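You operate a simulated robot arm through the tools that you are given. There is no shell and no other tool.

You are at the controls of a simulated robot arm. One attempt, no reset.

## Task
Kettle on the big burner, milk on the small one, and light both.
Fine: rest the milk pan on the counter to swap; once both stand, high under the kettle, low under the milk, each lit at once. Keep clear of bare flame and boiling steam. Set down upright: kettle.

The check looks at the end state, three seconds after you hand in, the way a careful person would. Anything else that was tipped, shoved, dropped, spilled or broken makes it a failure.

## Robot
A 7-joint arm with a two-finger parallel gripper, fixed in place. Base frame: the origin is at the foot of the arm, x ahead of it, y to its left, z up. Lengths are in mm, angles in degrees, forces in N, time in s.
With the tool pointing down near the work surface it reaches from about 380 to 800 mm from the base axis. Its first joint turns from -143.0 to 143.0 degrees. Payload 3 kg.
The TCP is the grasp point between the finger pads, 30 mm short of the fingertips. In the tool frame z runs along the fingers and y along their closing line. Largest opening 110 mm; finger width 20, thickness 10; the body of the gripper, 48 by 112 mm, starts 55 mm behind the TCP.
Orientation is told as [roll, pitch, yaw] about the base's x, y, z axes, in that order, counted from this pose: with the fingers straight down and closing along the base's y, the tool's x points along the base's -x, its y along +y and its z along -z.

## Interface
- The arm moves only by the tool step_arm. Its argument "deltas" is a list of rows, each an object of numbers (a shift or turn left out is 0, a gripper value left out holds the last): "x", "y", "z": the shift along the base's x, y, z in mm; "wx", "wy", "wz": the turn, a rotation vector about the base's x, y, z in degrees. In form: [{"x": .., "y": .., "z": .., "wx": .., "wy": .., "wz": ..}, ...]. A call has 1 to 20 rows; each row shifts and turns the commanded pose from where the row before left it. "gripper" is the closure, from 0 (fully open) to 1 (shut), set as the call begins (left out, the last holds). Each row takes 0.2 s and may step no farther than 50 mm and 8.6 degrees from the row before; otherwise, or with a gripper value out of range, the whole call is refused. Where a pose cannot be reached the arm comes as near as it can. A force on the tool above 40 N (or 10 N above the force at the start of the call, whichever is more), or a blocked arm, ends the call early, and 0.2 s more pass. The fingers move at their own pace (about 153 mm/s each) and stop on an object; they squeeze with about 29 N. The grip force told is the motor's: it shows also when the fingers shut on nothing. Time passes only in rows, and 0.2 s behind the last, so rows that do not move let the fingers close. The reply holds the time, the measured pose of the TCP, the force on the tool along the base axes, the opening and the grip force, in the units named above and with some noise, with the torque about the TCP (base axes, N m) and any sound that the robot's microphone picked up.
- Cameras (640 x 400 px; columns grow to the right, rows downward): "scene" is fixed at [398.7, 658, 1446.9]; the picture's right is [-0.99, 0.12, 0.00], its down [0.10, 0.83, -0.54] and it looks along [-0.07, -0.54, -0.84] (base axes); focal length 214 px, centre (320, 200). "wrist" rides on the gripper at [72, 17, -103] in the tool frame; the picture's right is [-0.23, 0.97, 0.00], its down [-0.76, -0.18, -0.62] and it looks along [-0.61, -0.14, 0.78] (tool axes); focal length 222 px, centre (320, 200). There is no depth. A picture from a camera that has moved, and an enlarged one, comes with that camera's place and axes in the base frame and with its lens. The place of the scene camera against the robot may be out by one fixed shift of up to 12 mm in any direction.
- grab_frame(camera): a new picture of that camera. No time passes.
- move_column(by): slides the trunk up (or, below 0, down) by that many mm; the arm rides with it, the base frame stays. It gives what a move gives, with no picture.
- close_up(camera, box): a new picture of the part [left, top, right, bottom] of that camera's present view, enlarged. No time passes.
- close_job(): hands the job in; it is judged then, once.

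Places have to be worked out from the pictures, the camera data and where the tool is seen. Open the gripper and draw the arm clear of the work before you hand the job in, unless the task says otherwise.

The tools are called after "Call:" as name(argument=value, ...) on one line, values as JSON. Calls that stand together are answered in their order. step_arm: Moves the arm, as the interface text tells. Its arguments: {"type":"object","properties":{"deltas":{"type":"array"},"gripper":{"type":"number"}},"required":["deltas"]} The other tools are called the same way: move_column (by) slides the trunk up or down; grab_frame (camera) takes a picture; close_up (camera, box) takes an enlarged picture of a part of a camera's view; close_job () hands the job in.

At the start:

```text
clock: 0.0
position: [478.3, 48.2, 1218.9]
tcp_rot: [0.0, 0.1, 0.0]
force: [0.0, -0.8, 1.1]
torque: [0.04, 0.0, -0.01]
width: 110.0
gripper_force: 0.1
trunk travel left (down, up): [-425.0, 65.0]
```

scene: 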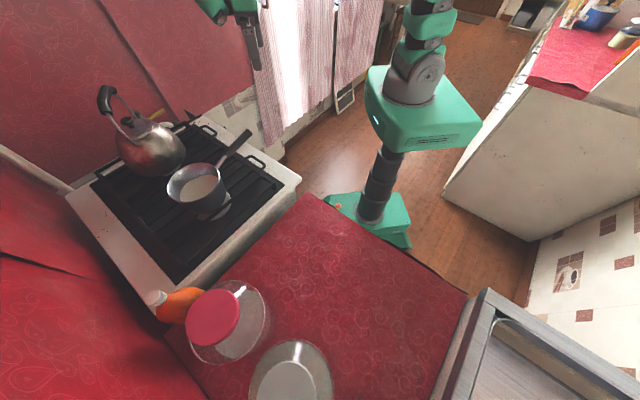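
wrist: 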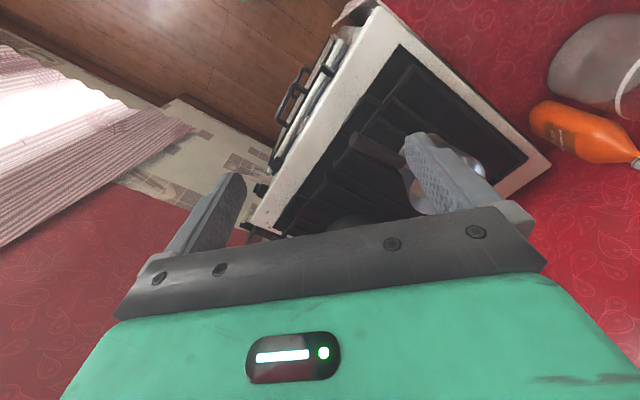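

The scene picture shows a stove with a kettle at the back left and a milk pan nearer the front, with a handle toward the window. I'll take enlarged views to find the burners, knobs and handles before moving.

Call:
close_up(camera="scene", box=[50, 70, 310, 300])

Call:
close_up(camera="scene", box=[90, 80, 250, 220])

Call:
close_up(camera="wrist", box=[230, 0, 570, 250])

```text
1.74 times, centred on (180, 185) of scene
camera zoom: at [398.7, 658.0, 1446.9], right [-0.99, 0.12, 0.0], down [0.1, 0.83, -0.54], along [-0.07, -0.54, -0.84], focal length 373 px, centre (564, 226)
```

zoom: 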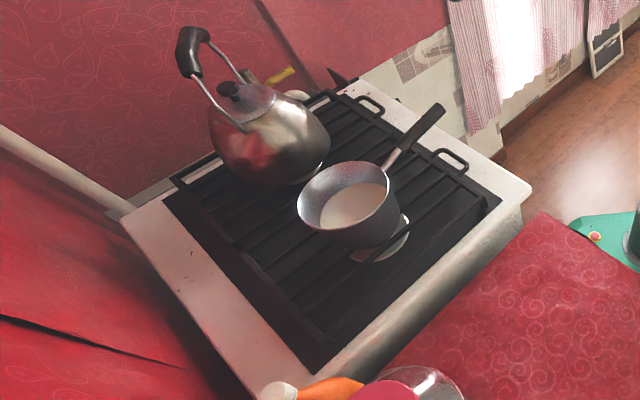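

```text
2.86 times, centred on (170, 150) of scene
camera zoom: at [398.7, 658.0, 1446.9], right [-0.99, 0.12, 0.0], down [0.1, 0.83, -0.54], along [-0.07, -0.54, -0.84], focal length 613 px, centre (749, 343)
```

zoom: 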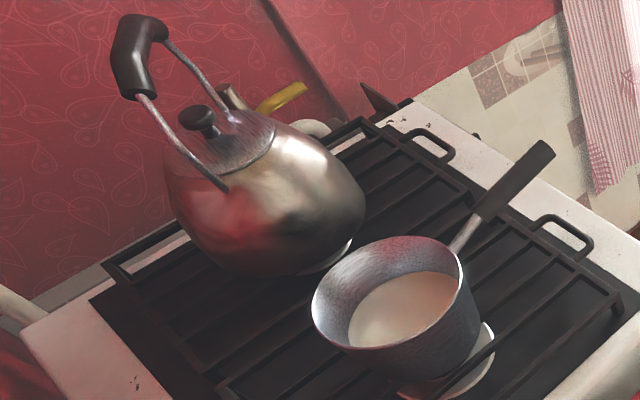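

```text
1.60 times, centred on (400, 125) of wrist
camera zoom: at [407.3, 65.2, 1321.3], right [0.23, 0.97, 0.0], down [0.76, -0.18, 0.62], along [0.61, -0.14, -0.78], focal length 355 px, centre (192, 320)
```

zoom: 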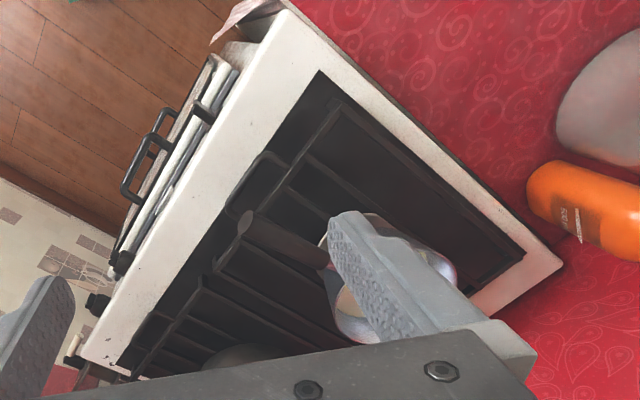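

The front of the stove seems to face the robot diagonally; from the two views I put the near stove corner at about (407, 158, 817). I'll enlarge more pieces to look for the knobs and burners.

Call:
close_up(camera="wrist", box=[230, 90, 350, 250])

Call:
close_up(camera="scene", box=[160, 150, 240, 230])

Call:
close_up(camera="scene", box=[140, 80, 240, 150])

Call:
close_up(camera="scene", box=[140, 260, 350, 400])

```text
2.50 times, centred on (290, 170) of wrist
camera zoom: at [407.3, 65.2, 1321.3], right [0.23, 0.97, 0.0], down [0.76, -0.18, 0.62], along [0.61, -0.14, -0.78], focal length 555 px, centre (395, 275)
```

zoom: 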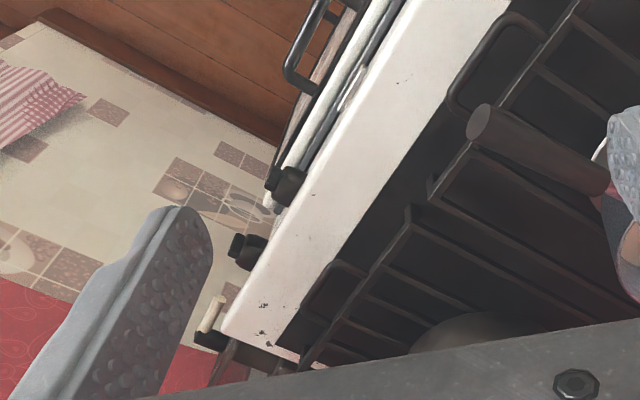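

```text
5.00 times, centred on (200, 190) of scene
camera zoom: at [398.7, 658.0, 1446.9], right [-0.99, 0.12, 0.0], down [0.1, 0.83, -0.54], along [-0.07, -0.54, -0.84], focal length 1072 px, centre (920, 250)
```

zoom: 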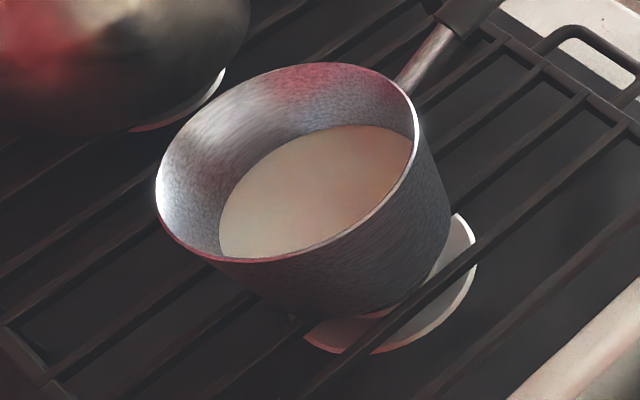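

```text
5.71 times, centred on (190, 115) of scene
camera zoom: at [398.7, 658.0, 1446.9], right [-0.99, 0.12, 0.0], down [0.1, 0.83, -0.54], along [-0.07, -0.54, -0.84], focal length 1226 px, centre (1063, 686)
```

zoom: 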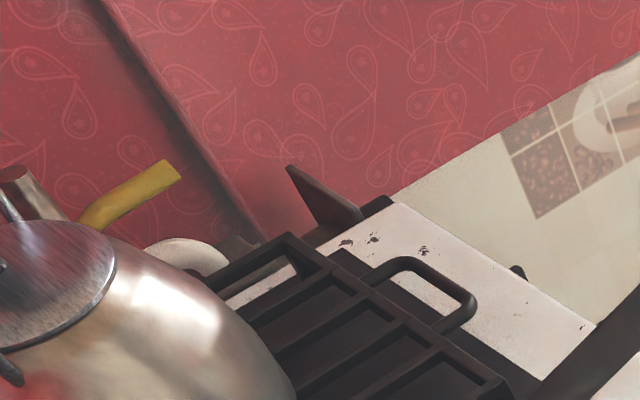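

```text
2.86 times, centred on (245, 330) of scene
camera zoom: at [398.7, 658.0, 1446.9], right [-0.99, 0.12, 0.0], down [0.1, 0.83, -0.54], along [-0.07, -0.54, -0.84], focal length 613 px, centre (534, -171)
```

zoom: 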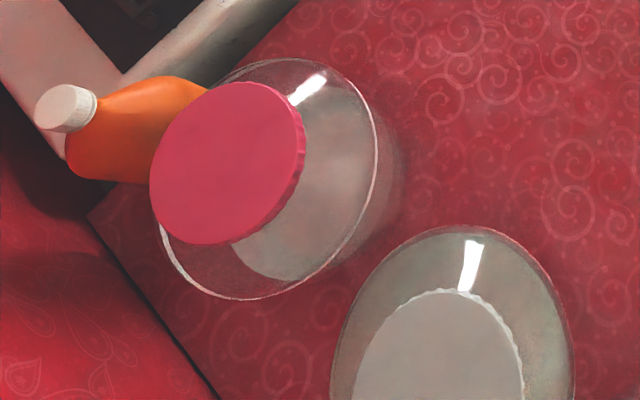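

The knobs sit on the stove's front face, which faces diagonally towards (-x, -y). I'll move the gripper high and off to the -y side, turning it so the wrist camera looks straight at the front panel.

Call:
step_arm(deltas=[{"x": -3.5, "y": -31, "z": -14.9, "wz": 6.25}, {"x": -3.5, "y": -31, "z": -14.9, "wz": 6.25}, {"x": -3.5, "y": -31, "z": -14.9, "wz": 6.25}, {"x": -3.5, "y": -31, "z": -14.9, "wz": 6.25}, {"x": -3.5, "y": -31, "z": -14.9, "wz": 6.25}, {"x": -3.5, "y": -31, "z": -14.9, "wz": 6.25}, {"x": -3.5, "y": -31, "z": -14.9, "wz": 6.25}, {"x": -3.5, "y": -31, "z": -14.9, "wz": 6.25}])

Call:
grab_frame(camera="wrist")

Call:
grab_frame(camera="scene")

```text
clock: 1.8
position: [450.9, -199.6, 1101.3]
tcp_rot: [0.0, 0.1, 50.1]
force: [0.0, 0.3, -0.2]
torque: [-0.03, -0.01, 0.0]
width: 110.2
gripper_force: 0.1
trunk travel left (down, up): [-425.0, 65.0]
```

```text
taken
camera wrist: at [391.7, -243.9, 1203.8], right [-0.6, 0.8, 0.0], down [0.63, 0.47, 0.62], along [0.5, 0.37, -0.78], focal length 222 px, centre (320, 200)
```

wrist: 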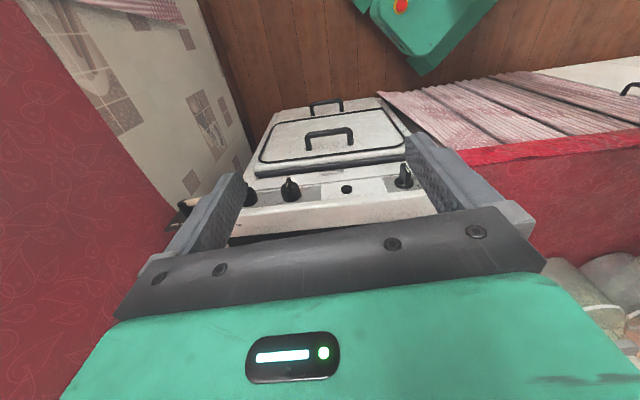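

```text
taken
```

scene: 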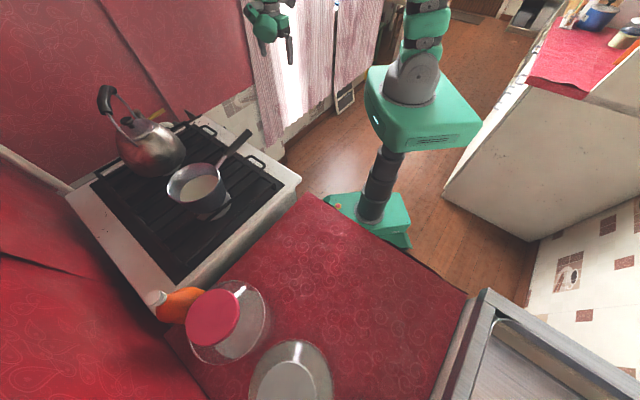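

Now the front panel is in view (upside down): knobs and a small round thing between them. I'll enlarge it to see the markings.

Call:
close_up(camera="wrist", box=[230, 145, 440, 250])

Call:
close_up(camera="wrist", box=[230, 155, 340, 225])

Call:
close_up(camera="wrist", box=[330, 155, 440, 225])

Call:
close_up(camera="wrist", box=[150, 150, 260, 240])

```text
3.05 times, centred on (335, 198) of wrist
camera zoom: at [391.7, -243.9, 1203.8], right [-0.6, 0.8, 0.0], down [0.63, 0.47, 0.62], along [0.5, 0.37, -0.78], focal length 677 px, centre (274, 208)
```

zoom: 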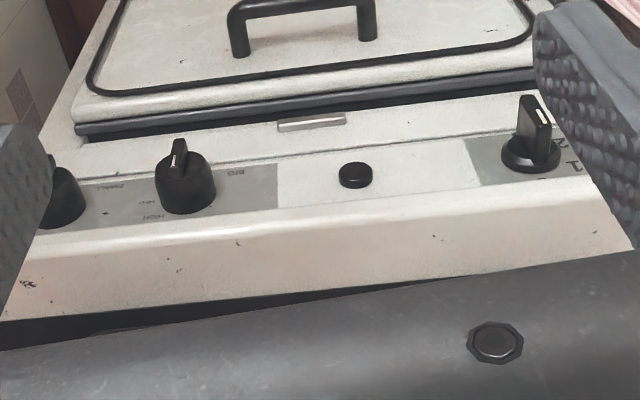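

```text
5.71 times, centred on (285, 190) of wrist
camera zoom: at [391.7, -243.9, 1203.8], right [-0.6, 0.8, 0.0], down [0.63, 0.47, 0.62], along [0.5, 0.37, -0.78], focal length 1269 px, centre (520, 257)
```

zoom: 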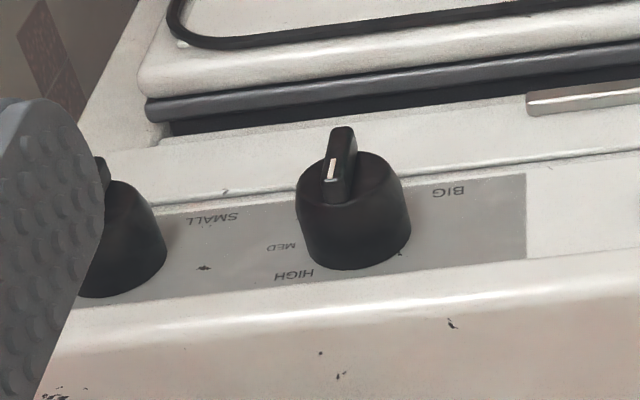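

```text
5.71 times, centred on (385, 190) of wrist
camera zoom: at [391.7, -243.9, 1203.8], right [-0.6, 0.8, 0.0], down [0.63, 0.47, 0.62], along [0.5, 0.37, -0.78], focal length 1269 px, centre (-51, 257)
```

zoom: 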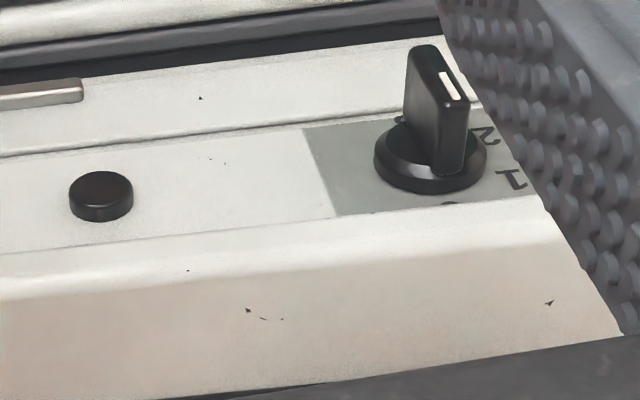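

```text
4.44 times, centred on (205, 195) of wrist
camera zoom: at [391.7, -243.9, 1203.8], right [-0.6, 0.8, 0.0], down [0.63, 0.47, 0.62], along [0.5, 0.37, -0.78], focal length 987 px, centre (831, 222)
```

zoom: 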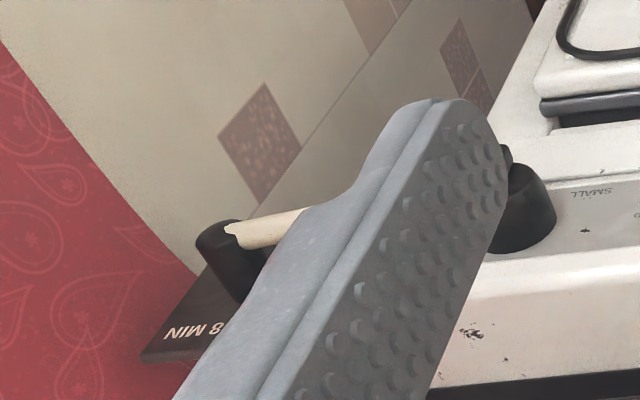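

Labels read "BIG" and "SMALL" with HIGH/MED marks beside each knob, a round button in the middle, an oven knob, and some "8 MIN" device past the far corner. I'll bring the camera lower and more frontal to read the panel properly.

Call:
step_arm(deltas=[{"x": 16.25, "y": -5, "z": -28.9, "wz": 5}, {"x": 16.25, "y": -5, "z": -28.9, "wx": 5.73, "wy": -4.02}, {"x": 16.25, "y": -5, "z": -28.9, "wx": 5.73, "wy": -4.02}, {"x": 16.25, "y": -5, "z": -28.9, "wx": 5.73, "wy": -4.02}, {"x": 16.25, "y": -5, "z": -28.9}, {"x": 16.25, "y": -5, "z": -28.9}, {"x": 16.25, "y": -5, "z": -28.9}, {"x": 16.25, "y": -5, "z": -28.9}])

Call:
grab_frame(camera="wrist")

Call:
grab_frame(camera="scene")

```text
clock: 3.6
position: [582.2, -238.6, 866.8]
tcp_rot: [0.0, -21.1, 55.1]
force: [0.1, 0.4, 1.1]
torque: [0.0, -0.02, -0.01]
width: 110.1
gripper_force: 0.0
trunk travel left (down, up): [-425.0, 65.0]
```

```text
taken
camera wrist: at [508.1, -314.7, 936.6], right [-0.68, 0.73, 0.08], down [0.42, 0.3, 0.85], along [0.6, 0.61, -0.51], focal length 222 px, centre (320, 200)
```

wrist: 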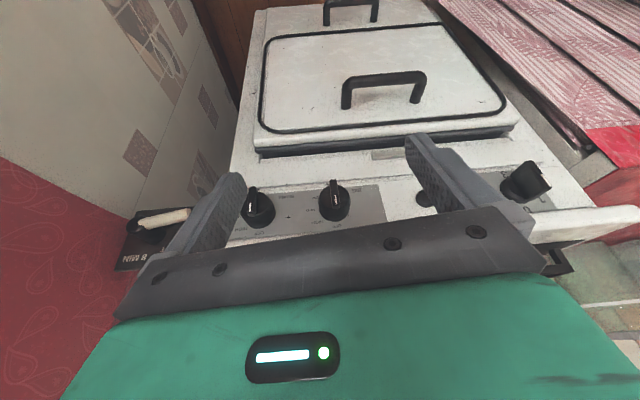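

```text
taken
```

scene: 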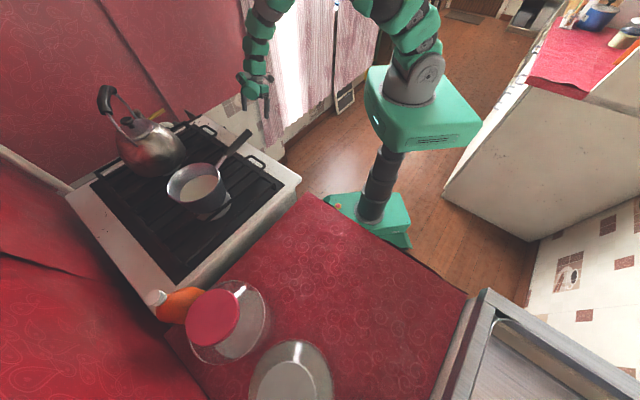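

The panel is clearer now. I'll enlarge the knobs, the button and the device on the left.

Call:
close_up(camera="wrist", box=[225, 170, 405, 245])

Call:
close_up(camera="wrist", box=[285, 170, 385, 240])

Call:
close_up(camera="wrist", box=[100, 180, 220, 280])

Call:
close_up(camera="wrist", box=[400, 140, 580, 250])

```text
3.56 times, centred on (315, 208) of wrist
camera zoom: at [508.1, -314.7, 936.6], right [-0.68, 0.73, 0.08], down [0.42, 0.3, 0.85], along [0.6, 0.61, -0.51], focal length 790 px, centre (338, 173)
```

zoom: 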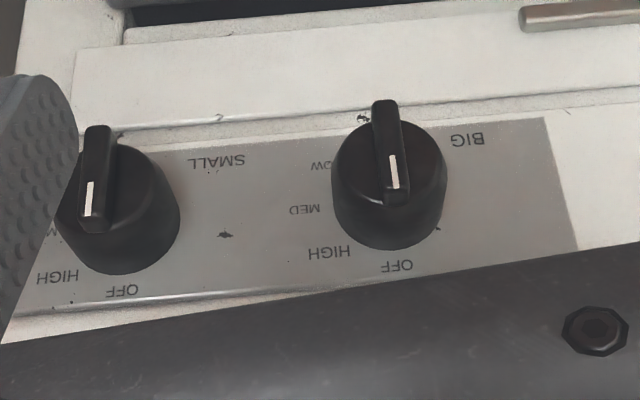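

```text
5.71 times, centred on (335, 205) of wrist
camera zoom: at [508.1, -314.7, 936.6], right [-0.68, 0.73, 0.08], down [0.42, 0.3, 0.85], along [0.6, 0.61, -0.51], focal length 1269 px, centre (234, 171)
```

zoom: 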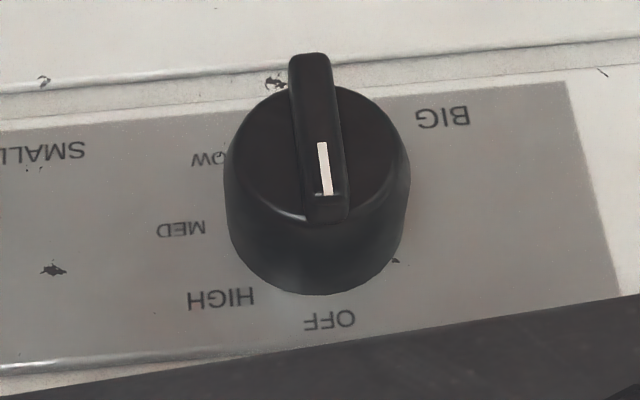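

```text
4.00 times, centred on (160, 230) of wrist
camera zoom: at [508.1, -314.7, 936.6], right [-0.68, 0.73, 0.08], down [0.42, 0.3, 0.85], along [0.6, 0.61, -0.51], focal length 888 px, centre (960, 80)
```

zoom: 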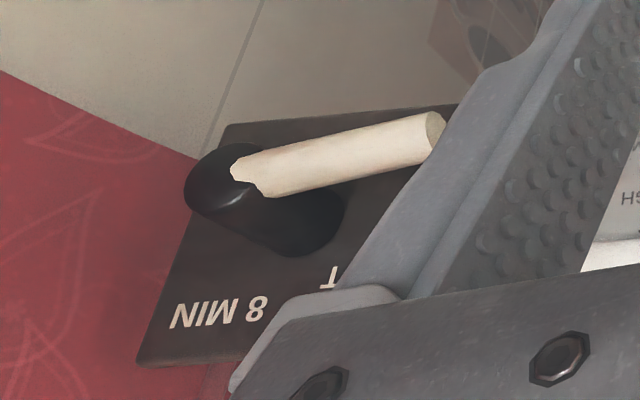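

```text
3.56 times, centred on (490, 195) of wrist
camera zoom: at [508.1, -314.7, 936.6], right [-0.68, 0.73, 0.08], down [0.42, 0.3, 0.85], along [0.6, 0.61, -0.51], focal length 790 px, centre (-284, 218)
```

zoom: 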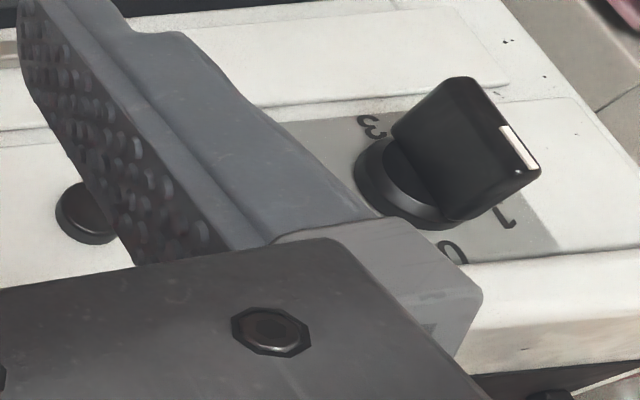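

Both burner knobs point to OFF, with HIGH, MED, LOW following clockwise. I'll swing the camera toward the "8 MIN" device past the far corner to see what it is.

Call:
step_arm(deltas=[{"wz": -8}, {"wz": -8}, {"wz": -8}, {"wz": -8}, {"wz": -8}])

Call:
grab_frame(camera="wrist")

Call:
close_up(camera="wrist", box=[240, 130, 420, 240])

```text
clock: 4.8
position: [581.4, -240.1, 868.6]
tcp_rot: [-0.1, -21.0, 15.1]
force: [-0.1, -0.2, 0.0]
torque: [0.0, -0.03, 0.0]
width: 109.9
gripper_force: 0.1
trunk travel left (down, up): [-425.0, 65.0]
```

```text
taken
camera wrist: at [476.2, -250.4, 938.6], right [-0.05, 1.0, 0.08], down [0.52, -0.05, 0.85], along [0.85, 0.08, -0.51], focal length 222 px, centre (320, 200)
```

wrist: 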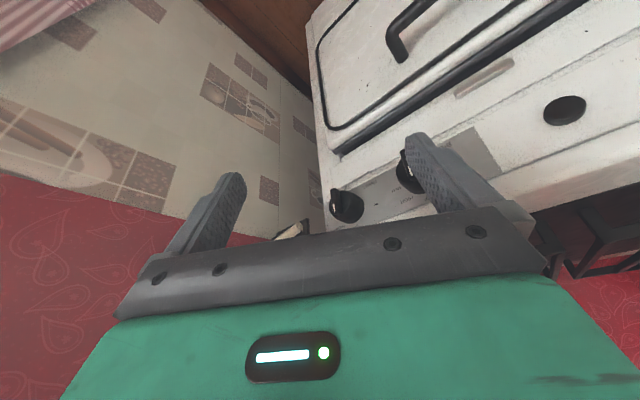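

```text
3.56 times, centred on (330, 185) of wrist
camera zoom: at [476.2, -250.4, 938.6], right [-0.05, 1.0, 0.08], down [0.52, -0.05, 0.85], along [0.85, 0.08, -0.51], focal length 790 px, centre (284, 253)
```

zoom: 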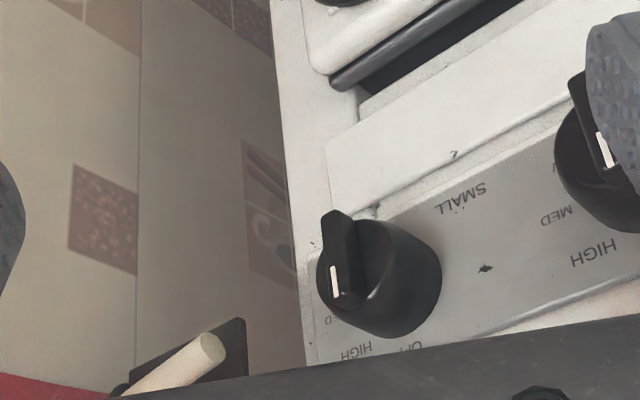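

The small knob also points to OFF. The timer is hidden behind the gripper plate, so I'll tilt the camera up further to bring it into view.

Call:
step_arm(deltas=[{"wx": 1.81, "wy": -6.76, "z": 15}, {"wx": 1.81, "wy": -6.76, "z": 15}, {"wx": 1.81, "wy": -6.76, "z": 15}])

Call:
grab_frame(camera="wrist")

Call:
close_up(camera="wrist", box=[220, 100, 420, 230])

```text
clock: 5.6
position: [582.1, -238.6, 910.6]
tcp_rot: [0.3, -40.4, 14.9]
force: [0.4, 0.4, 0.8]
torque: [0.02, 0.01, 0.0]
width: 110.0
gripper_force: 0.1
out of reach, approached as far as the arm can: row 3
trunk travel left (down, up): [-425.0, 65.0]
```

```text
taken
camera wrist: at [459.5, -254.8, 940.9], right [-0.09, 0.98, 0.15], down [0.22, -0.13, 0.97], along [0.97, 0.12, -0.2], focal length 222 px, centre (320, 200)
```

wrist: 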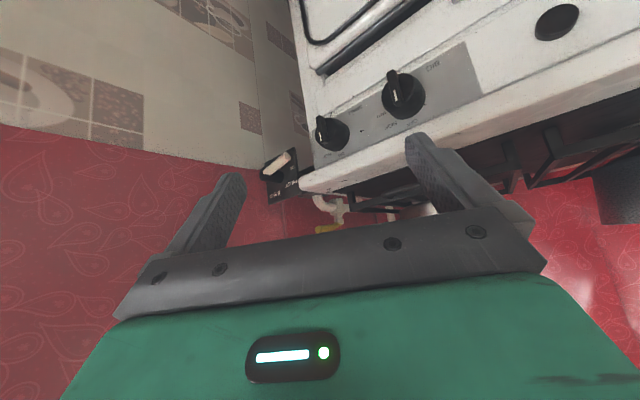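

```text
3.08 times, centred on (320, 165) of wrist
camera zoom: at [459.5, -254.8, 940.9], right [-0.09, 0.98, 0.15], down [0.22, -0.13, 0.97], along [0.97, 0.12, -0.2], focal length 684 px, centre (320, 308)
```

zoom: 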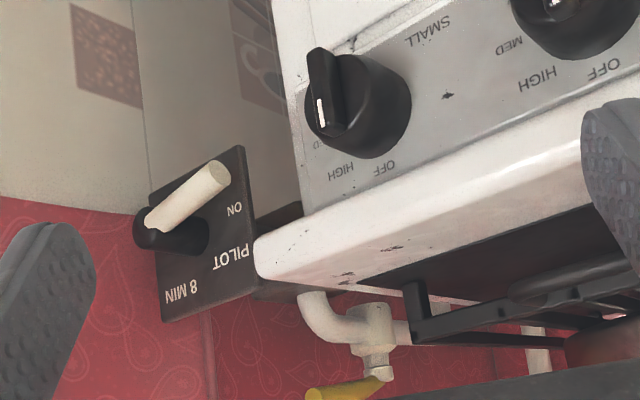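

There's a pilot device with a lever (ON / PILOT / 8 MIN) and a white gas pipe with a yellow-handled valve near the far side. I'll raise the arm and look at the whole far side from above.

Call:
step_arm(deltas=[{"x": 10, "y": 8, "z": 34, "wx": -2.07, "wy": 7.73}, {"x": 12, "y": 8, "z": 34, "wx": -2.07, "wy": 7.73}, {"x": 12, "y": 8, "z": 34, "wx": -2.07, "wy": 7.73}, {"x": 12, "y": 8, "z": 34, "wz": 7}, {"x": 12, "y": 7, "z": 34}])

Call:
grab_frame(camera="wrist")

Call:
close_up(camera="wrist", box=[220, 100, 420, 230])

```text
clock: 6.8
position: [640.5, -201.1, 1081.3]
tcp_rot: [-0.1, -18.0, 22.0]
force: [0.8, -0.4, -0.7]
torque: [-0.01, -0.01, -0.03]
width: 110.0
gripper_force: 0.0
trunk travel left (down, up): [-425.0, 65.0]
```

```text
taken
camera wrist: at [539.2, -222.9, 1156.9], right [-0.16, 0.98, 0.07], down [0.56, 0.04, 0.83], along [0.81, 0.18, -0.56], focal length 222 px, centre (320, 200)
```

wrist: 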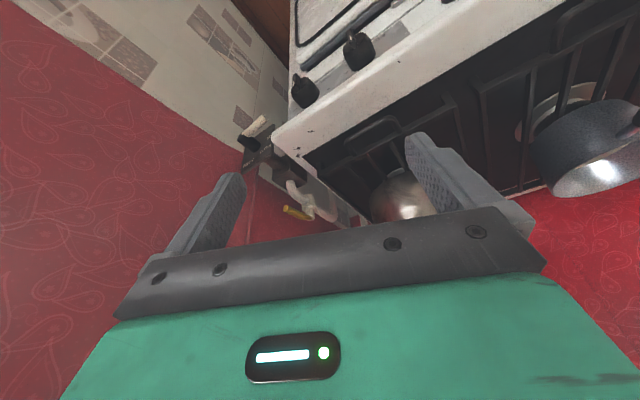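

```text
3.08 times, centred on (320, 165) of wrist
camera zoom: at [539.2, -222.9, 1156.9], right [-0.16, 0.98, 0.07], down [0.56, 0.04, 0.83], along [0.81, 0.18, -0.56], focal length 684 px, centre (320, 308)
```

zoom: 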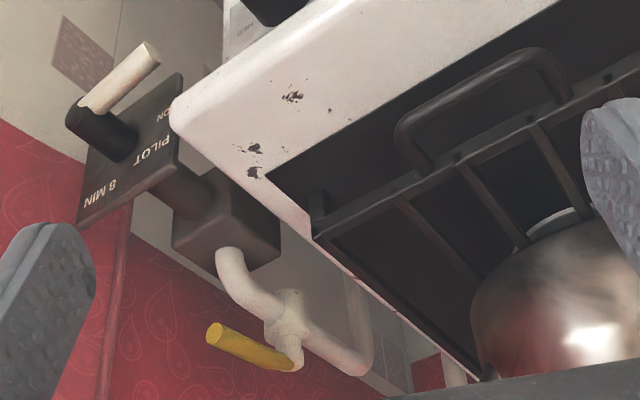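

The yellow valve handle lies along the pipe (open, it seems), and the pilot lever's position needs a frontal look. I'll move toward -y so that the camera faces the pilot plate squarely.

Call:
step_arm(deltas=[{"x": -6.7, "y": -33.2, "z": -30.2, "wz": 6}, {"x": -6.7, "y": -33.2, "z": -30.2, "wz": 6}, {"x": -6.7, "y": -33.2, "z": -30.2, "wz": 6}, {"x": -6.7, "y": -33.2, "z": -30.2, "wx": 3.86, "wy": -4.6}, {"x": -6.7, "y": -33.2, "z": -30.2, "wx": 3.86, "wy": -4.6}, {"x": -6.7, "y": -33.2, "z": -30.2}])

Call:
grab_frame(camera="wrist")

Call:
close_up(camera="wrist", box=[230, 120, 390, 230])

Call:
grab_frame(camera="scene")

```text
clock: 8.2
position: [598.5, -398.5, 900.1]
tcp_rot: [-0.1, -30.0, 40.1]
force: [-0.1, 0.1, -0.3]
torque: [-0.06, 0.02, 0.01]
width: 110.0
gripper_force: 0.0
trunk travel left (down, up): [-425.0, 65.0]
```

```text
taken
camera wrist: at [500.0, -459.3, 952.6], right [-0.48, 0.87, 0.11], down [0.38, 0.09, 0.92], along [0.79, 0.48, -0.37], focal length 222 px, centre (320, 200)
```

wrist: 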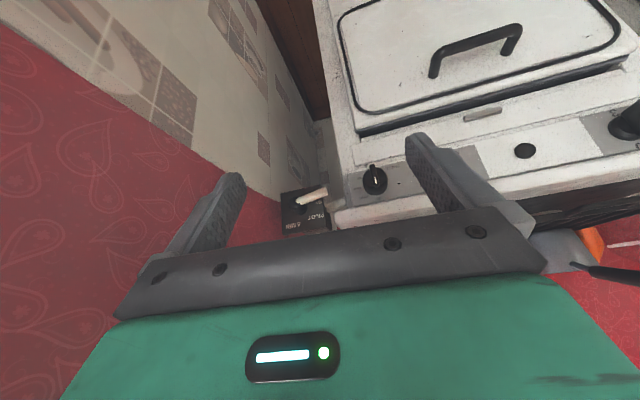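

```text
3.64 times, centred on (310, 175) of wrist
camera zoom: at [500.0, -459.3, 952.6], right [-0.48, 0.87, 0.11], down [0.38, 0.09, 0.92], along [0.79, 0.48, -0.37], focal length 808 px, centre (356, 291)
```

zoom: 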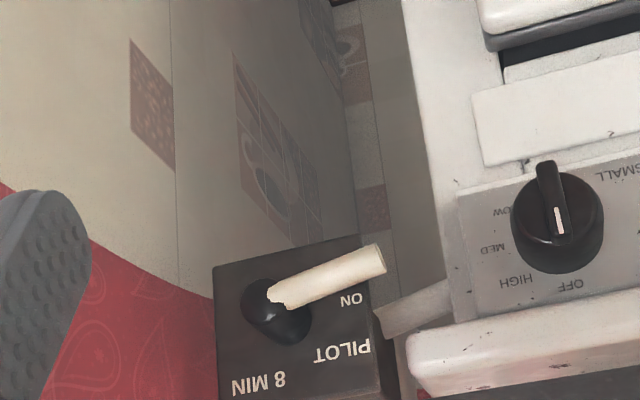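

```text
taken
```

scene: 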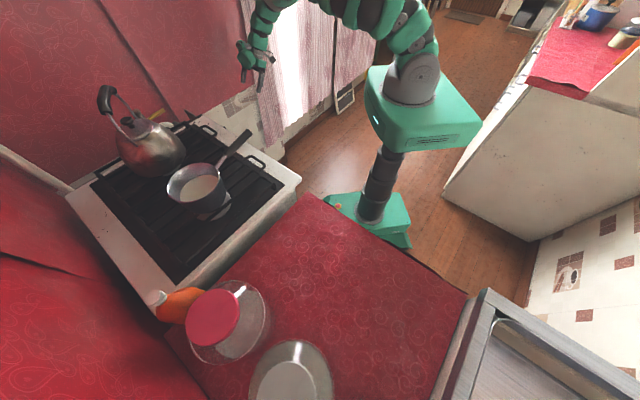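

The plate reads "PILOT 8 MIN" across the top with "ON" at the side the lever points to, so the lever may already stand at ON. I'll enlarge this plate and the panel button from here.

Call:
close_up(camera="wrist", box=[270, 170, 350, 230])

Call:
close_up(camera="wrist", box=[470, 90, 640, 220])

Call:
close_up(camera="wrist", box=[350, 140, 430, 210])

```text
6.67 times, centred on (310, 200) of wrist
camera zoom: at [500.0, -459.3, 952.6], right [-0.48, 0.87, 0.11], down [0.38, 0.09, 0.92], along [0.79, 0.48, -0.37], focal length 1481 px, centre (387, 200)
```

zoom: 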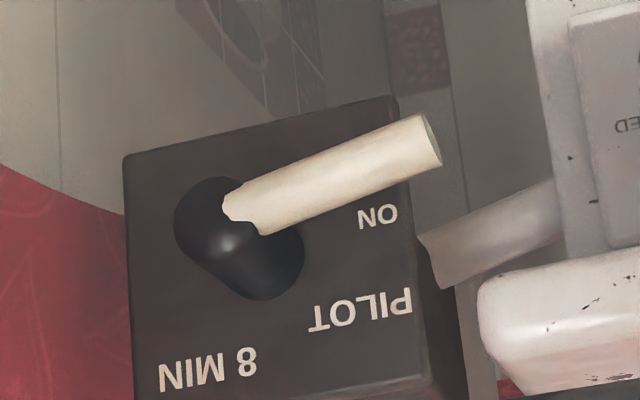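

```text
3.08 times, centred on (555, 155) of wrist
camera zoom: at [500.0, -459.3, 952.6], right [-0.48, 0.87, 0.11], down [0.38, 0.09, 0.92], along [0.79, 0.48, -0.37], focal length 684 px, centre (-403, 338)
```

zoom: 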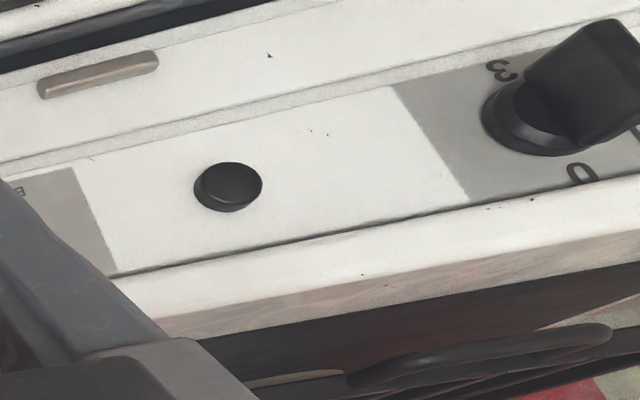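

```text
5.71 times, centred on (390, 175) of wrist
camera zoom: at [500.0, -459.3, 952.6], right [-0.48, 0.87, 0.11], down [0.38, 0.09, 0.92], along [0.79, 0.48, -0.37], focal length 1269 px, centre (-80, 343)
```

zoom: 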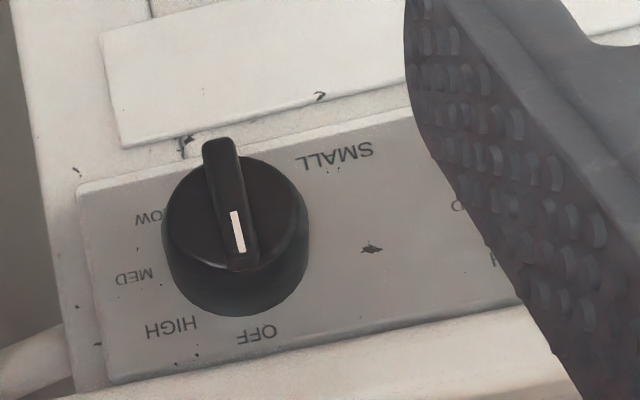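

By my geometry the pilot lever points exactly at the "ON" mark. Next I'll look over the stove top from the front to identify the burner sizes and see whether a pilot flame shows.

Call:
step_arm(deltas=[{"x": 0.2, "y": 39.8, "z": 25.7, "wx": -4.82, "wy": 5.75}, {"x": 0.2, "y": 39.8, "z": 25.7, "wx": -4.82, "wy": 5.75}, {"x": 0.2, "y": 39.8, "z": 25.7, "wz": 6}, {"x": 0.2, "y": 39.8, "z": 25.7, "wz": 6}, {"x": 0.2, "y": 39.8, "z": 25.7, "wz": 6}, {"x": 0.2, "y": 39.8, "z": 25.7}, {"x": 0.2, "y": 39.8, "z": 25.7}])

Call:
grab_frame(camera="wrist")

Call:
close_up(camera="wrist", box=[210, 100, 430, 240])

```text
clock: 9.8
position: [602.6, -121.5, 1081.3]
tcp_rot: [0.1, -15.0, 58.1]
force: [0.4, -0.9, -0.7]
torque: [0.04, -0.01, 0.01]
width: 110.3
gripper_force: 0.1
trunk travel left (down, up): [-425.0, 65.0]
```

```text
taken
camera wrist: at [537.7, -194.1, 1160.9], right [-0.71, 0.7, 0.06], down [0.46, 0.39, 0.8], along [0.54, 0.59, -0.6], focal length 222 px, centre (320, 200)
```

wrist: 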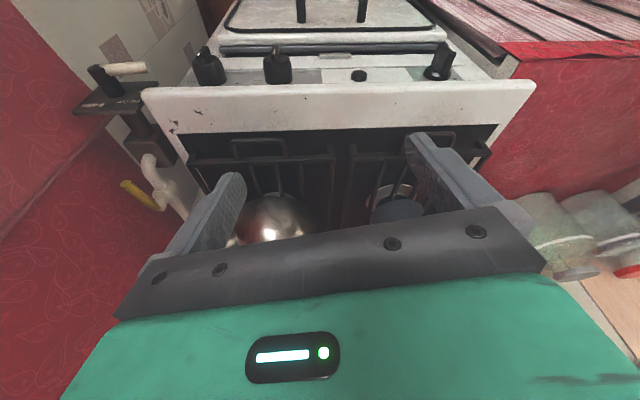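

```text
2.86 times, centred on (320, 170) of wrist
camera zoom: at [537.7, -194.1, 1160.9], right [-0.71, 0.7, 0.06], down [0.46, 0.39, 0.8], along [0.54, 0.59, -0.6], focal length 635 px, centre (320, 286)
```

zoom: 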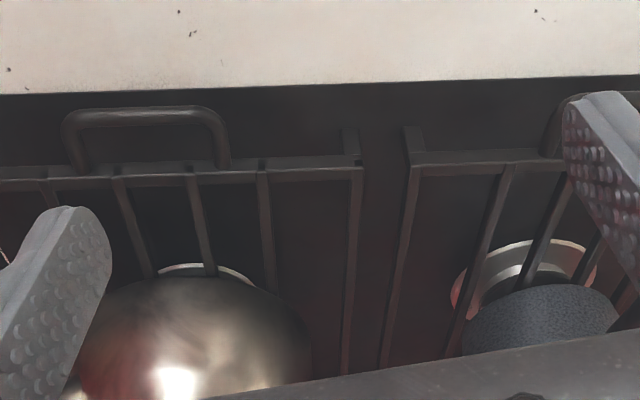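

Two grates side by side: kettle on the left burner (around x 890, y 46), pan on the right one (around x 705, y 232), and the pan's burner ring looks larger, matching the BIG/SMALL knob order. I'll move above and in front of the pan for a better look at it and its handle.

Call:
step_arm(deltas=[{"x": -2, "y": 36.5, "z": 15.1, "wx": -6.36, "wy": 3.97}, {"x": -2, "y": 36.5, "z": 15.1, "wx": -6.36, "wy": 3.97}, {"x": -2, "y": 36.5, "z": 15.1}, {"x": -2, "y": 36.5, "z": 15.1}, {"x": -2, "y": 36.5, "z": 15.1}])

Call:
grab_frame(camera="wrist")

Call:
close_up(camera="wrist", box=[200, 60, 460, 230])

Call:
grab_frame(camera="scene")

```text
clock: 11.0
position: [591.4, 62.1, 1156.7]
tcp_rot: [0.1, 0.1, 58.0]
force: [0.2, -0.7, 0.8]
torque: [0.05, 0.02, 0.0]
width: 109.9
gripper_force: 0.0
trunk travel left (down, up): [-425.0, 65.0]
```

```text
taken
camera wrist: at [539.2, 9.1, 1258.6], right [-0.71, 0.71, 0.0], down [0.56, 0.55, 0.62], along [0.44, 0.44, -0.78], focal length 222 px, centre (320, 200)
```

wrist: 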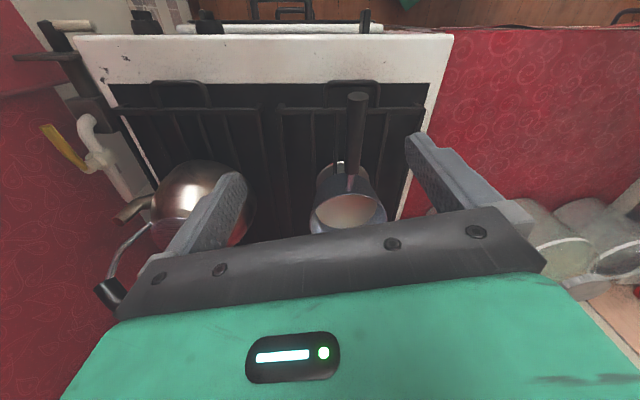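

```text
2.35 times, centred on (330, 145) of wrist
camera zoom: at [539.2, 9.1, 1258.6], right [-0.71, 0.71, 0.0], down [0.56, 0.55, 0.62], along [0.44, 0.44, -0.78], focal length 523 px, centre (296, 329)
```

zoom: 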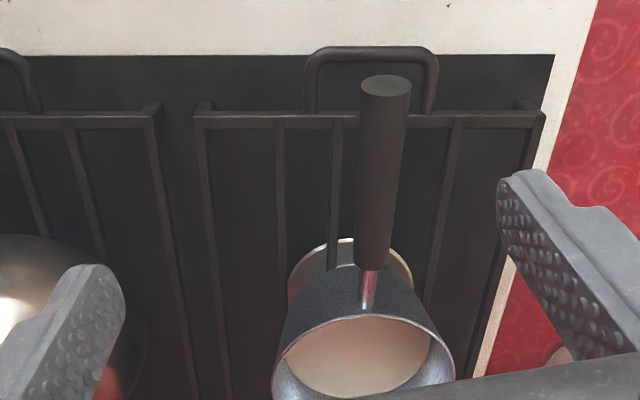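

```text
taken
```

scene: 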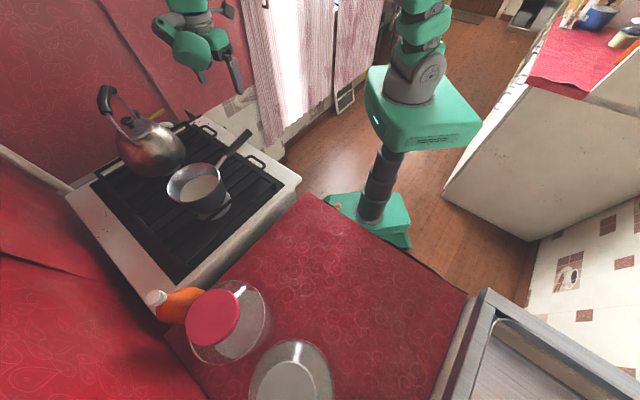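

The pan (rim centre about (703, 247, 956), radius ~75) has a thick dark round handle with its tip near (553, 85, 998). To judge the handle's slope and height I'll take a side view from the counter side, moving high first and then down.

Call:
step_arm(deltas=[{"x": -7.6, "y": 35, "wz": -7.6}, {"x": -7.6, "y": 35, "wz": -7.6}, {"x": -7.6, "y": 35, "wz": -7.6}, {"x": -7.6, "y": 35, "wz": -7.6}, {"x": -7.6, "y": 35, "wz": -7.6}, {"x": -7.6, "y": 35, "wz": -7.6}, {"x": -7.6, "y": 35, "wz": -7.6}, {"x": -7.6, "y": 35, "wz": -7.6}, {"z": -30, "wz": -7.6}, {"z": -30, "wz": -7.6}, {"z": -30, "wz": -7.6}, {"z": -20, "wz": -7.6}, {"z": -20, "wx": -3.81, "wy": -5.87}, {"z": -20, "wx": -3.81, "wy": -5.87}, {"z": -20, "wx": -3.81, "wy": -5.87}, {"z": -10, "wx": -3.81, "wy": -5.87}, {"z": -10, "wx": -3.81, "wy": -5.87}])

Call:
grab_frame(camera="wrist")

Call:
close_up(camera="wrist", box=[220, 70, 440, 220])

Call:
grab_frame(camera="scene")

```text
clock: 14.6
position: [528.4, 342.0, 964.6]
tcp_rot: [0.2, -35.0, -33.2]
force: [-0.4, -0.1, -0.4]
torque: [0.01, -0.01, 0.01]
width: 110.2
gripper_force: 0.0
trunk travel left (down, up): [-425.0, 65.0]
```

```text
taken
camera wrist: at [438.7, 420.9, 1007.2], right [0.69, 0.71, 0.13], down [0.12, -0.29, 0.95], along [0.71, -0.64, -0.29], focal length 222 px, centre (320, 200)
```

wrist: 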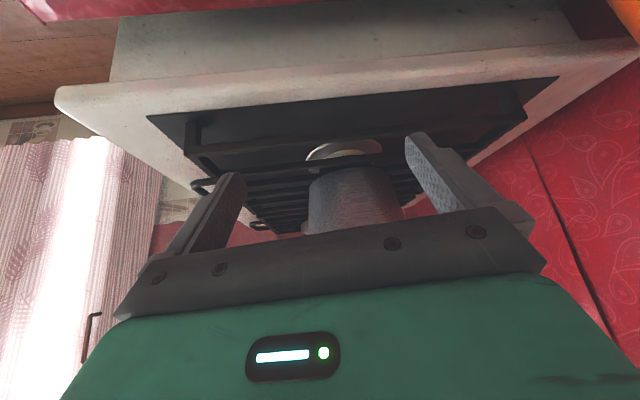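

```text
2.67 times, centred on (330, 145) of wrist
camera zoom: at [438.7, 420.9, 1007.2], right [0.69, 0.71, 0.13], down [0.12, -0.29, 0.95], along [0.71, -0.64, -0.29], focal length 592 px, centre (293, 347)
```

zoom: 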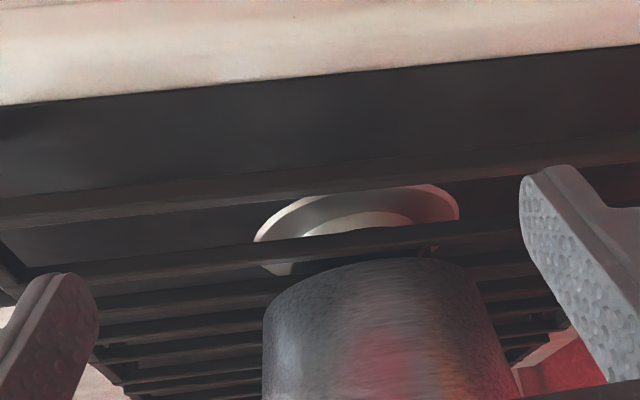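

```text
taken
```

scene: 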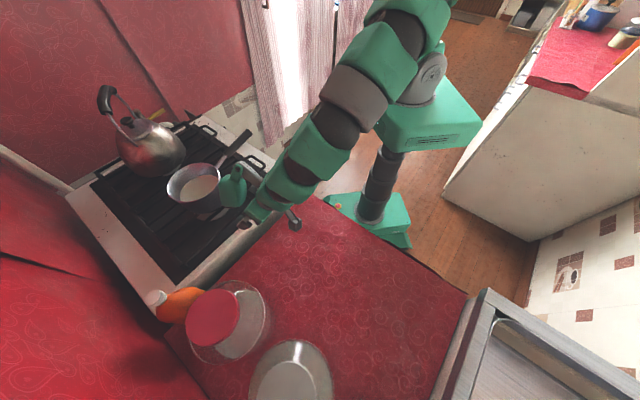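

The handle is hidden behind the gripper plate in this view. I'll raise the arm 80 mm and turn the view towards the handle.

Call:
step_arm(deltas=[{"z": 30, "wz": -6}, {"z": 30, "wz": -6}, {"z": 20, "wz": -6}])

Call:
grab_frame(camera="wrist")

Call:
close_up(camera="wrist", box=[220, 90, 440, 240])

```text
clock: 15.4
position: [528.7, 342.1, 1045.2]
tcp_rot: [0.0, -35.0, -51.2]
force: [-0.3, -0.2, 0.1]
torque: [0.03, -0.01, 0.01]
width: 109.9
gripper_force: 0.0
trunk travel left (down, up): [-425.0, 65.0]
```

```text
taken
camera wrist: at [467.5, 445.5, 1087.3], right [0.87, 0.47, 0.13], down [0.03, -0.32, 0.95], along [0.48, -0.82, -0.29], focal length 222 px, centre (320, 200)
```

wrist: 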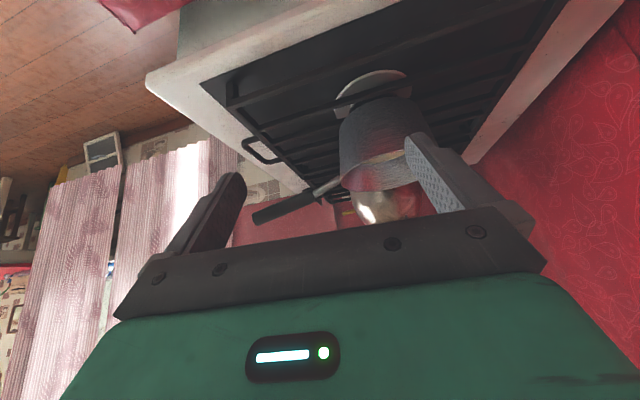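

```text
2.67 times, centred on (330, 165) of wrist
camera zoom: at [467.5, 445.5, 1087.3], right [0.87, 0.47, 0.13], down [0.03, -0.32, 0.95], along [0.48, -0.82, -0.29], focal length 592 px, centre (293, 293)
```

zoom: 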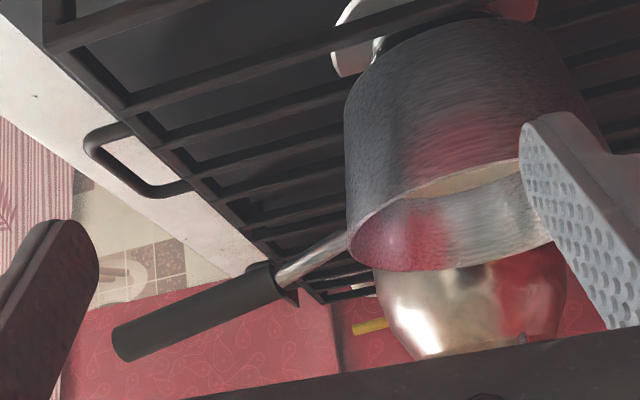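

Now the handle is clear: tip at about (552, 85, 996), inner end near (624, 156, 984), about 23 mm thick and nearly level. Next I'll look over the counter to find a free place and its height.

Call:
step_arm(deltas=[{"z": 11, "wx": 5.46, "wy": 4.39}, {"z": 11, "wx": 5.46, "wy": 4.39}, {"z": 11, "wx": 5.46, "wy": 4.39}, {"z": 11, "wx": 5.46, "wy": 4.39}, {"z": 11, "wx": 5.46, "wy": 4.39}, {"x": -8.5, "y": -6.1, "wz": 8.1}, {"x": -8.5, "y": -6.1, "wz": 8.1}, {"x": -8.5, "y": -6.1, "wz": 8.1}, {"x": -8.5, "y": -6.1, "wz": 8.1}, {"x": -8.5, "y": -6.1, "wz": 8.1}, {"x": -8.5, "y": -6.1, "wz": 8.1}, {"x": -8.5, "y": -6.1, "wz": 8.1}, {"x": -8.5, "y": -6.1, "wz": 8.1}, {"x": -8.5, "y": -6.1, "wz": 8.1}, {"x": -8.5, "y": -6.1, "wz": 8.1}, {"x": -8.5, "y": -6.1, "wz": 8.1}, {"x": -8.5, "y": -6.1, "wz": 8.1}, {"x": -8.5, "y": -6.1, "wz": 8.1}, {"x": -8.5, "y": -6.1, "wz": 8.1}, {"x": -8.5, "y": -6.1, "wz": 8.1}])

Call:
grab_frame(camera="wrist")

Call:
grab_frame(camera="scene")

```text
clock: 19.6
position: [402.4, 252.1, 1098.6]
tcp_rot: [0.1, 0.2, 70.4]
force: [0.6, -0.3, -1.4]
torque: [0.0, 0.01, -0.04]
width: 109.9
gripper_force: 0.1
trunk travel left (down, up): [-425.0, 65.0]
```

```text
taken
camera wrist: at [362.4, 188.0, 1201.7], right [-0.84, 0.54, 0.0], down [0.42, 0.66, 0.62], along [0.33, 0.52, -0.78], focal length 222 px, centre (320, 200)
```

wrist: 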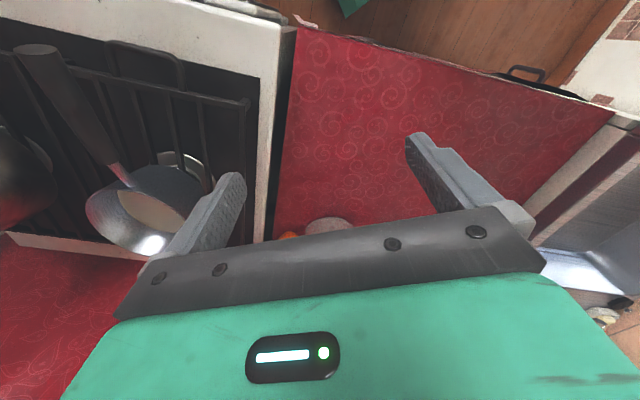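

```text
taken
```

scene: 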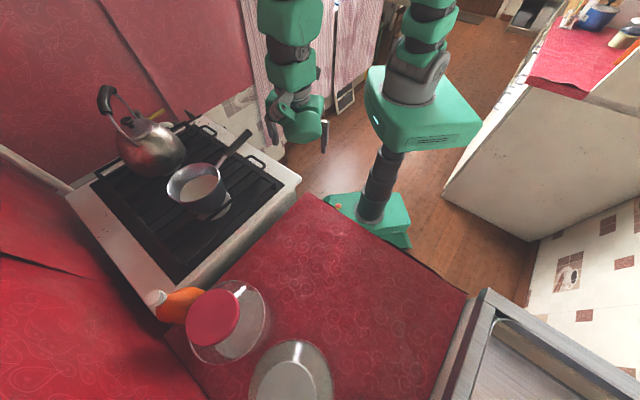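

The counter comes out at about z = 740 (about 110 mm below the stove top), with free room in front of the jars. I'll go to a spot ahead of the pan handle and tilt the tool nearly level along the handle's direction, to grip it lengthwise.

Call:
step_arm(deltas=[{"x": 9.7, "y": -38.9, "z": -2.9, "wz": -3.4}, {"x": 9.7, "y": -38.9, "z": -2.9, "wz": -3.4}, {"x": 9.7, "y": -38.9, "z": -2.9, "wz": -3.4}, {"x": 9.7, "y": -38.9, "z": -2.9, "wz": -3.4}, {"x": 9.7, "y": -38.9, "z": -2.9, "wz": -3.4}, {"x": 9.7, "y": -38.9, "z": -2.9, "wz": -3.4}, {"x": 9.7, "y": -38.9, "z": -2.9, "wz": -3.5}, {"wx": 5.87, "wy": -5.57}, {"wx": 5.87, "wy": -5.57}, {"wx": 5.87, "wy": -5.57}, {"wx": 5.87, "wy": -5.57}, {"wx": 5.87, "wy": -5.57}, {"wx": 5.87, "wy": -5.57}, {"wx": 5.87, "wy": -5.57}, {"wx": 5.87, "wy": -5.57}, {"wx": 5.87, "wy": -5.57}, {"wx": 5.87, "wy": -5.57}])

Call:
grab_frame(camera="scene")

```text
clock: 23.2
position: [470.0, -21.9, 1079.6]
tcp_rot: [0.7, -52.7, 46.4]
force: [0.9, 0.3, -0.8]
torque: [-0.04, 0.02, -0.01]
width: 110.1
gripper_force: 0.1
out of reach, approached as far as the arm can: row 14, 15, 16, 17
trunk travel left (down, up): [-425.0, 65.0]
```

```text
taken
```

scene: 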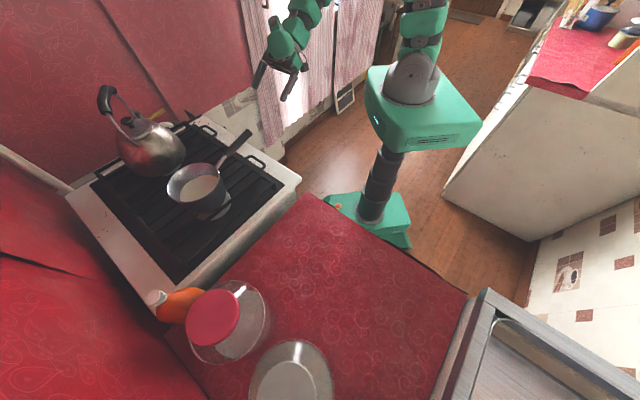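

The tilt stopped at about 53° here, likely because the shoulder is too high. I'll lower the trunk by 150 mm (the gripper stays well in front of the stove) and then try more tilt.

Call:
move_column(by=-150)

Call:
step_arm(deltas=[{"z": 30, "wx": 5.8, "wy": -5.5}, {"z": 30, "wx": 5.8, "wy": -5.5}, {"z": 30, "wx": 5.8, "wy": -5.5}, {"z": 30}])

```text
clock: 24.9
position: [470.3, -22.0, 930.1]
tcp_rot: [0.7, -52.6, 46.5]
force: [-1.0, 0.0, -0.2]
torque: [0.01, -0.02, 0.01]
width: 110.3
gripper_force: 0.0
trunk travel left (down, up): [-275.0, 215.0]
```

```text
clock: 25.9
position: [459.5, -14.2, 1034.6]
tcp_rot: [4.1, -72.6, 45.5]
force: [-0.6, 0.2, -0.3]
torque: [0.01, 0.03, 0.0]
width: 110.0
gripper_force: 0.2
out of reach, approached as far as the arm can: row 1
trunk travel left (down, up): [-275.0, 215.0]
```

Lowering the trunk helps: the tilt is now at 73°. I'll let it settle and read the pose again.

Call:
step_arm(deltas=[{}, {}])

```text
clock: 26.6
position: [459.0, -14.3, 1033.8]
tcp_rot: [4.4, -72.6, 45.2]
force: [0.1, -0.4, -0.2]
torque: [0.0, -0.01, 0.02]
width: 110.2
gripper_force: 0.0
trunk travel left (down, up): [-275.0, 215.0]
```

The arm is still at a limit there. I'll lower the trunk by another 130 mm and bring the tool back up by the same amount.

Call:
move_column(by=-130)

Call:
step_arm(deltas=[{"z": 30}, {"z": 30}, {"z": 30}, {"z": 30}, {}, {}])

Call:
grab_frame(camera="scene")

```text
clock: 28.1
position: [459.0, -14.0, 903.9]
tcp_rot: [4.4, -72.6, 45.2]
force: [0.2, 0.0, -0.7]
torque: [0.0, 0.02, 0.04]
width: 110.0
gripper_force: 0.0
trunk travel left (down, up): [-145.0, 345.0]
```

```text
clock: 29.5
position: [457.3, -14.8, 1023.2]
tcp_rot: [4.4, -72.6, 45.3]
force: [0.8, -0.2, 0.1]
torque: [0.03, -0.03, 0.02]
width: 109.8
gripper_force: 0.1
trunk travel left (down, up): [-145.0, 345.0]
```

```text
taken
```

scene: 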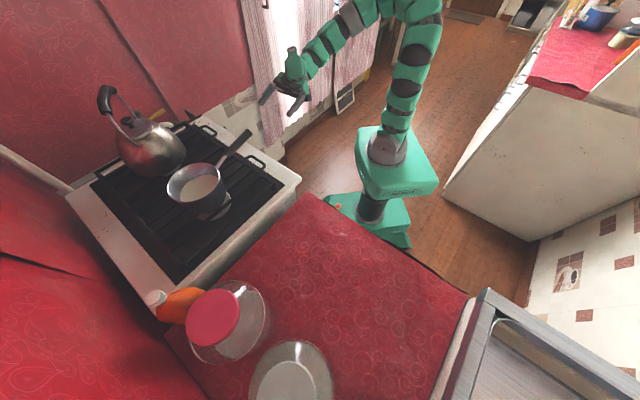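

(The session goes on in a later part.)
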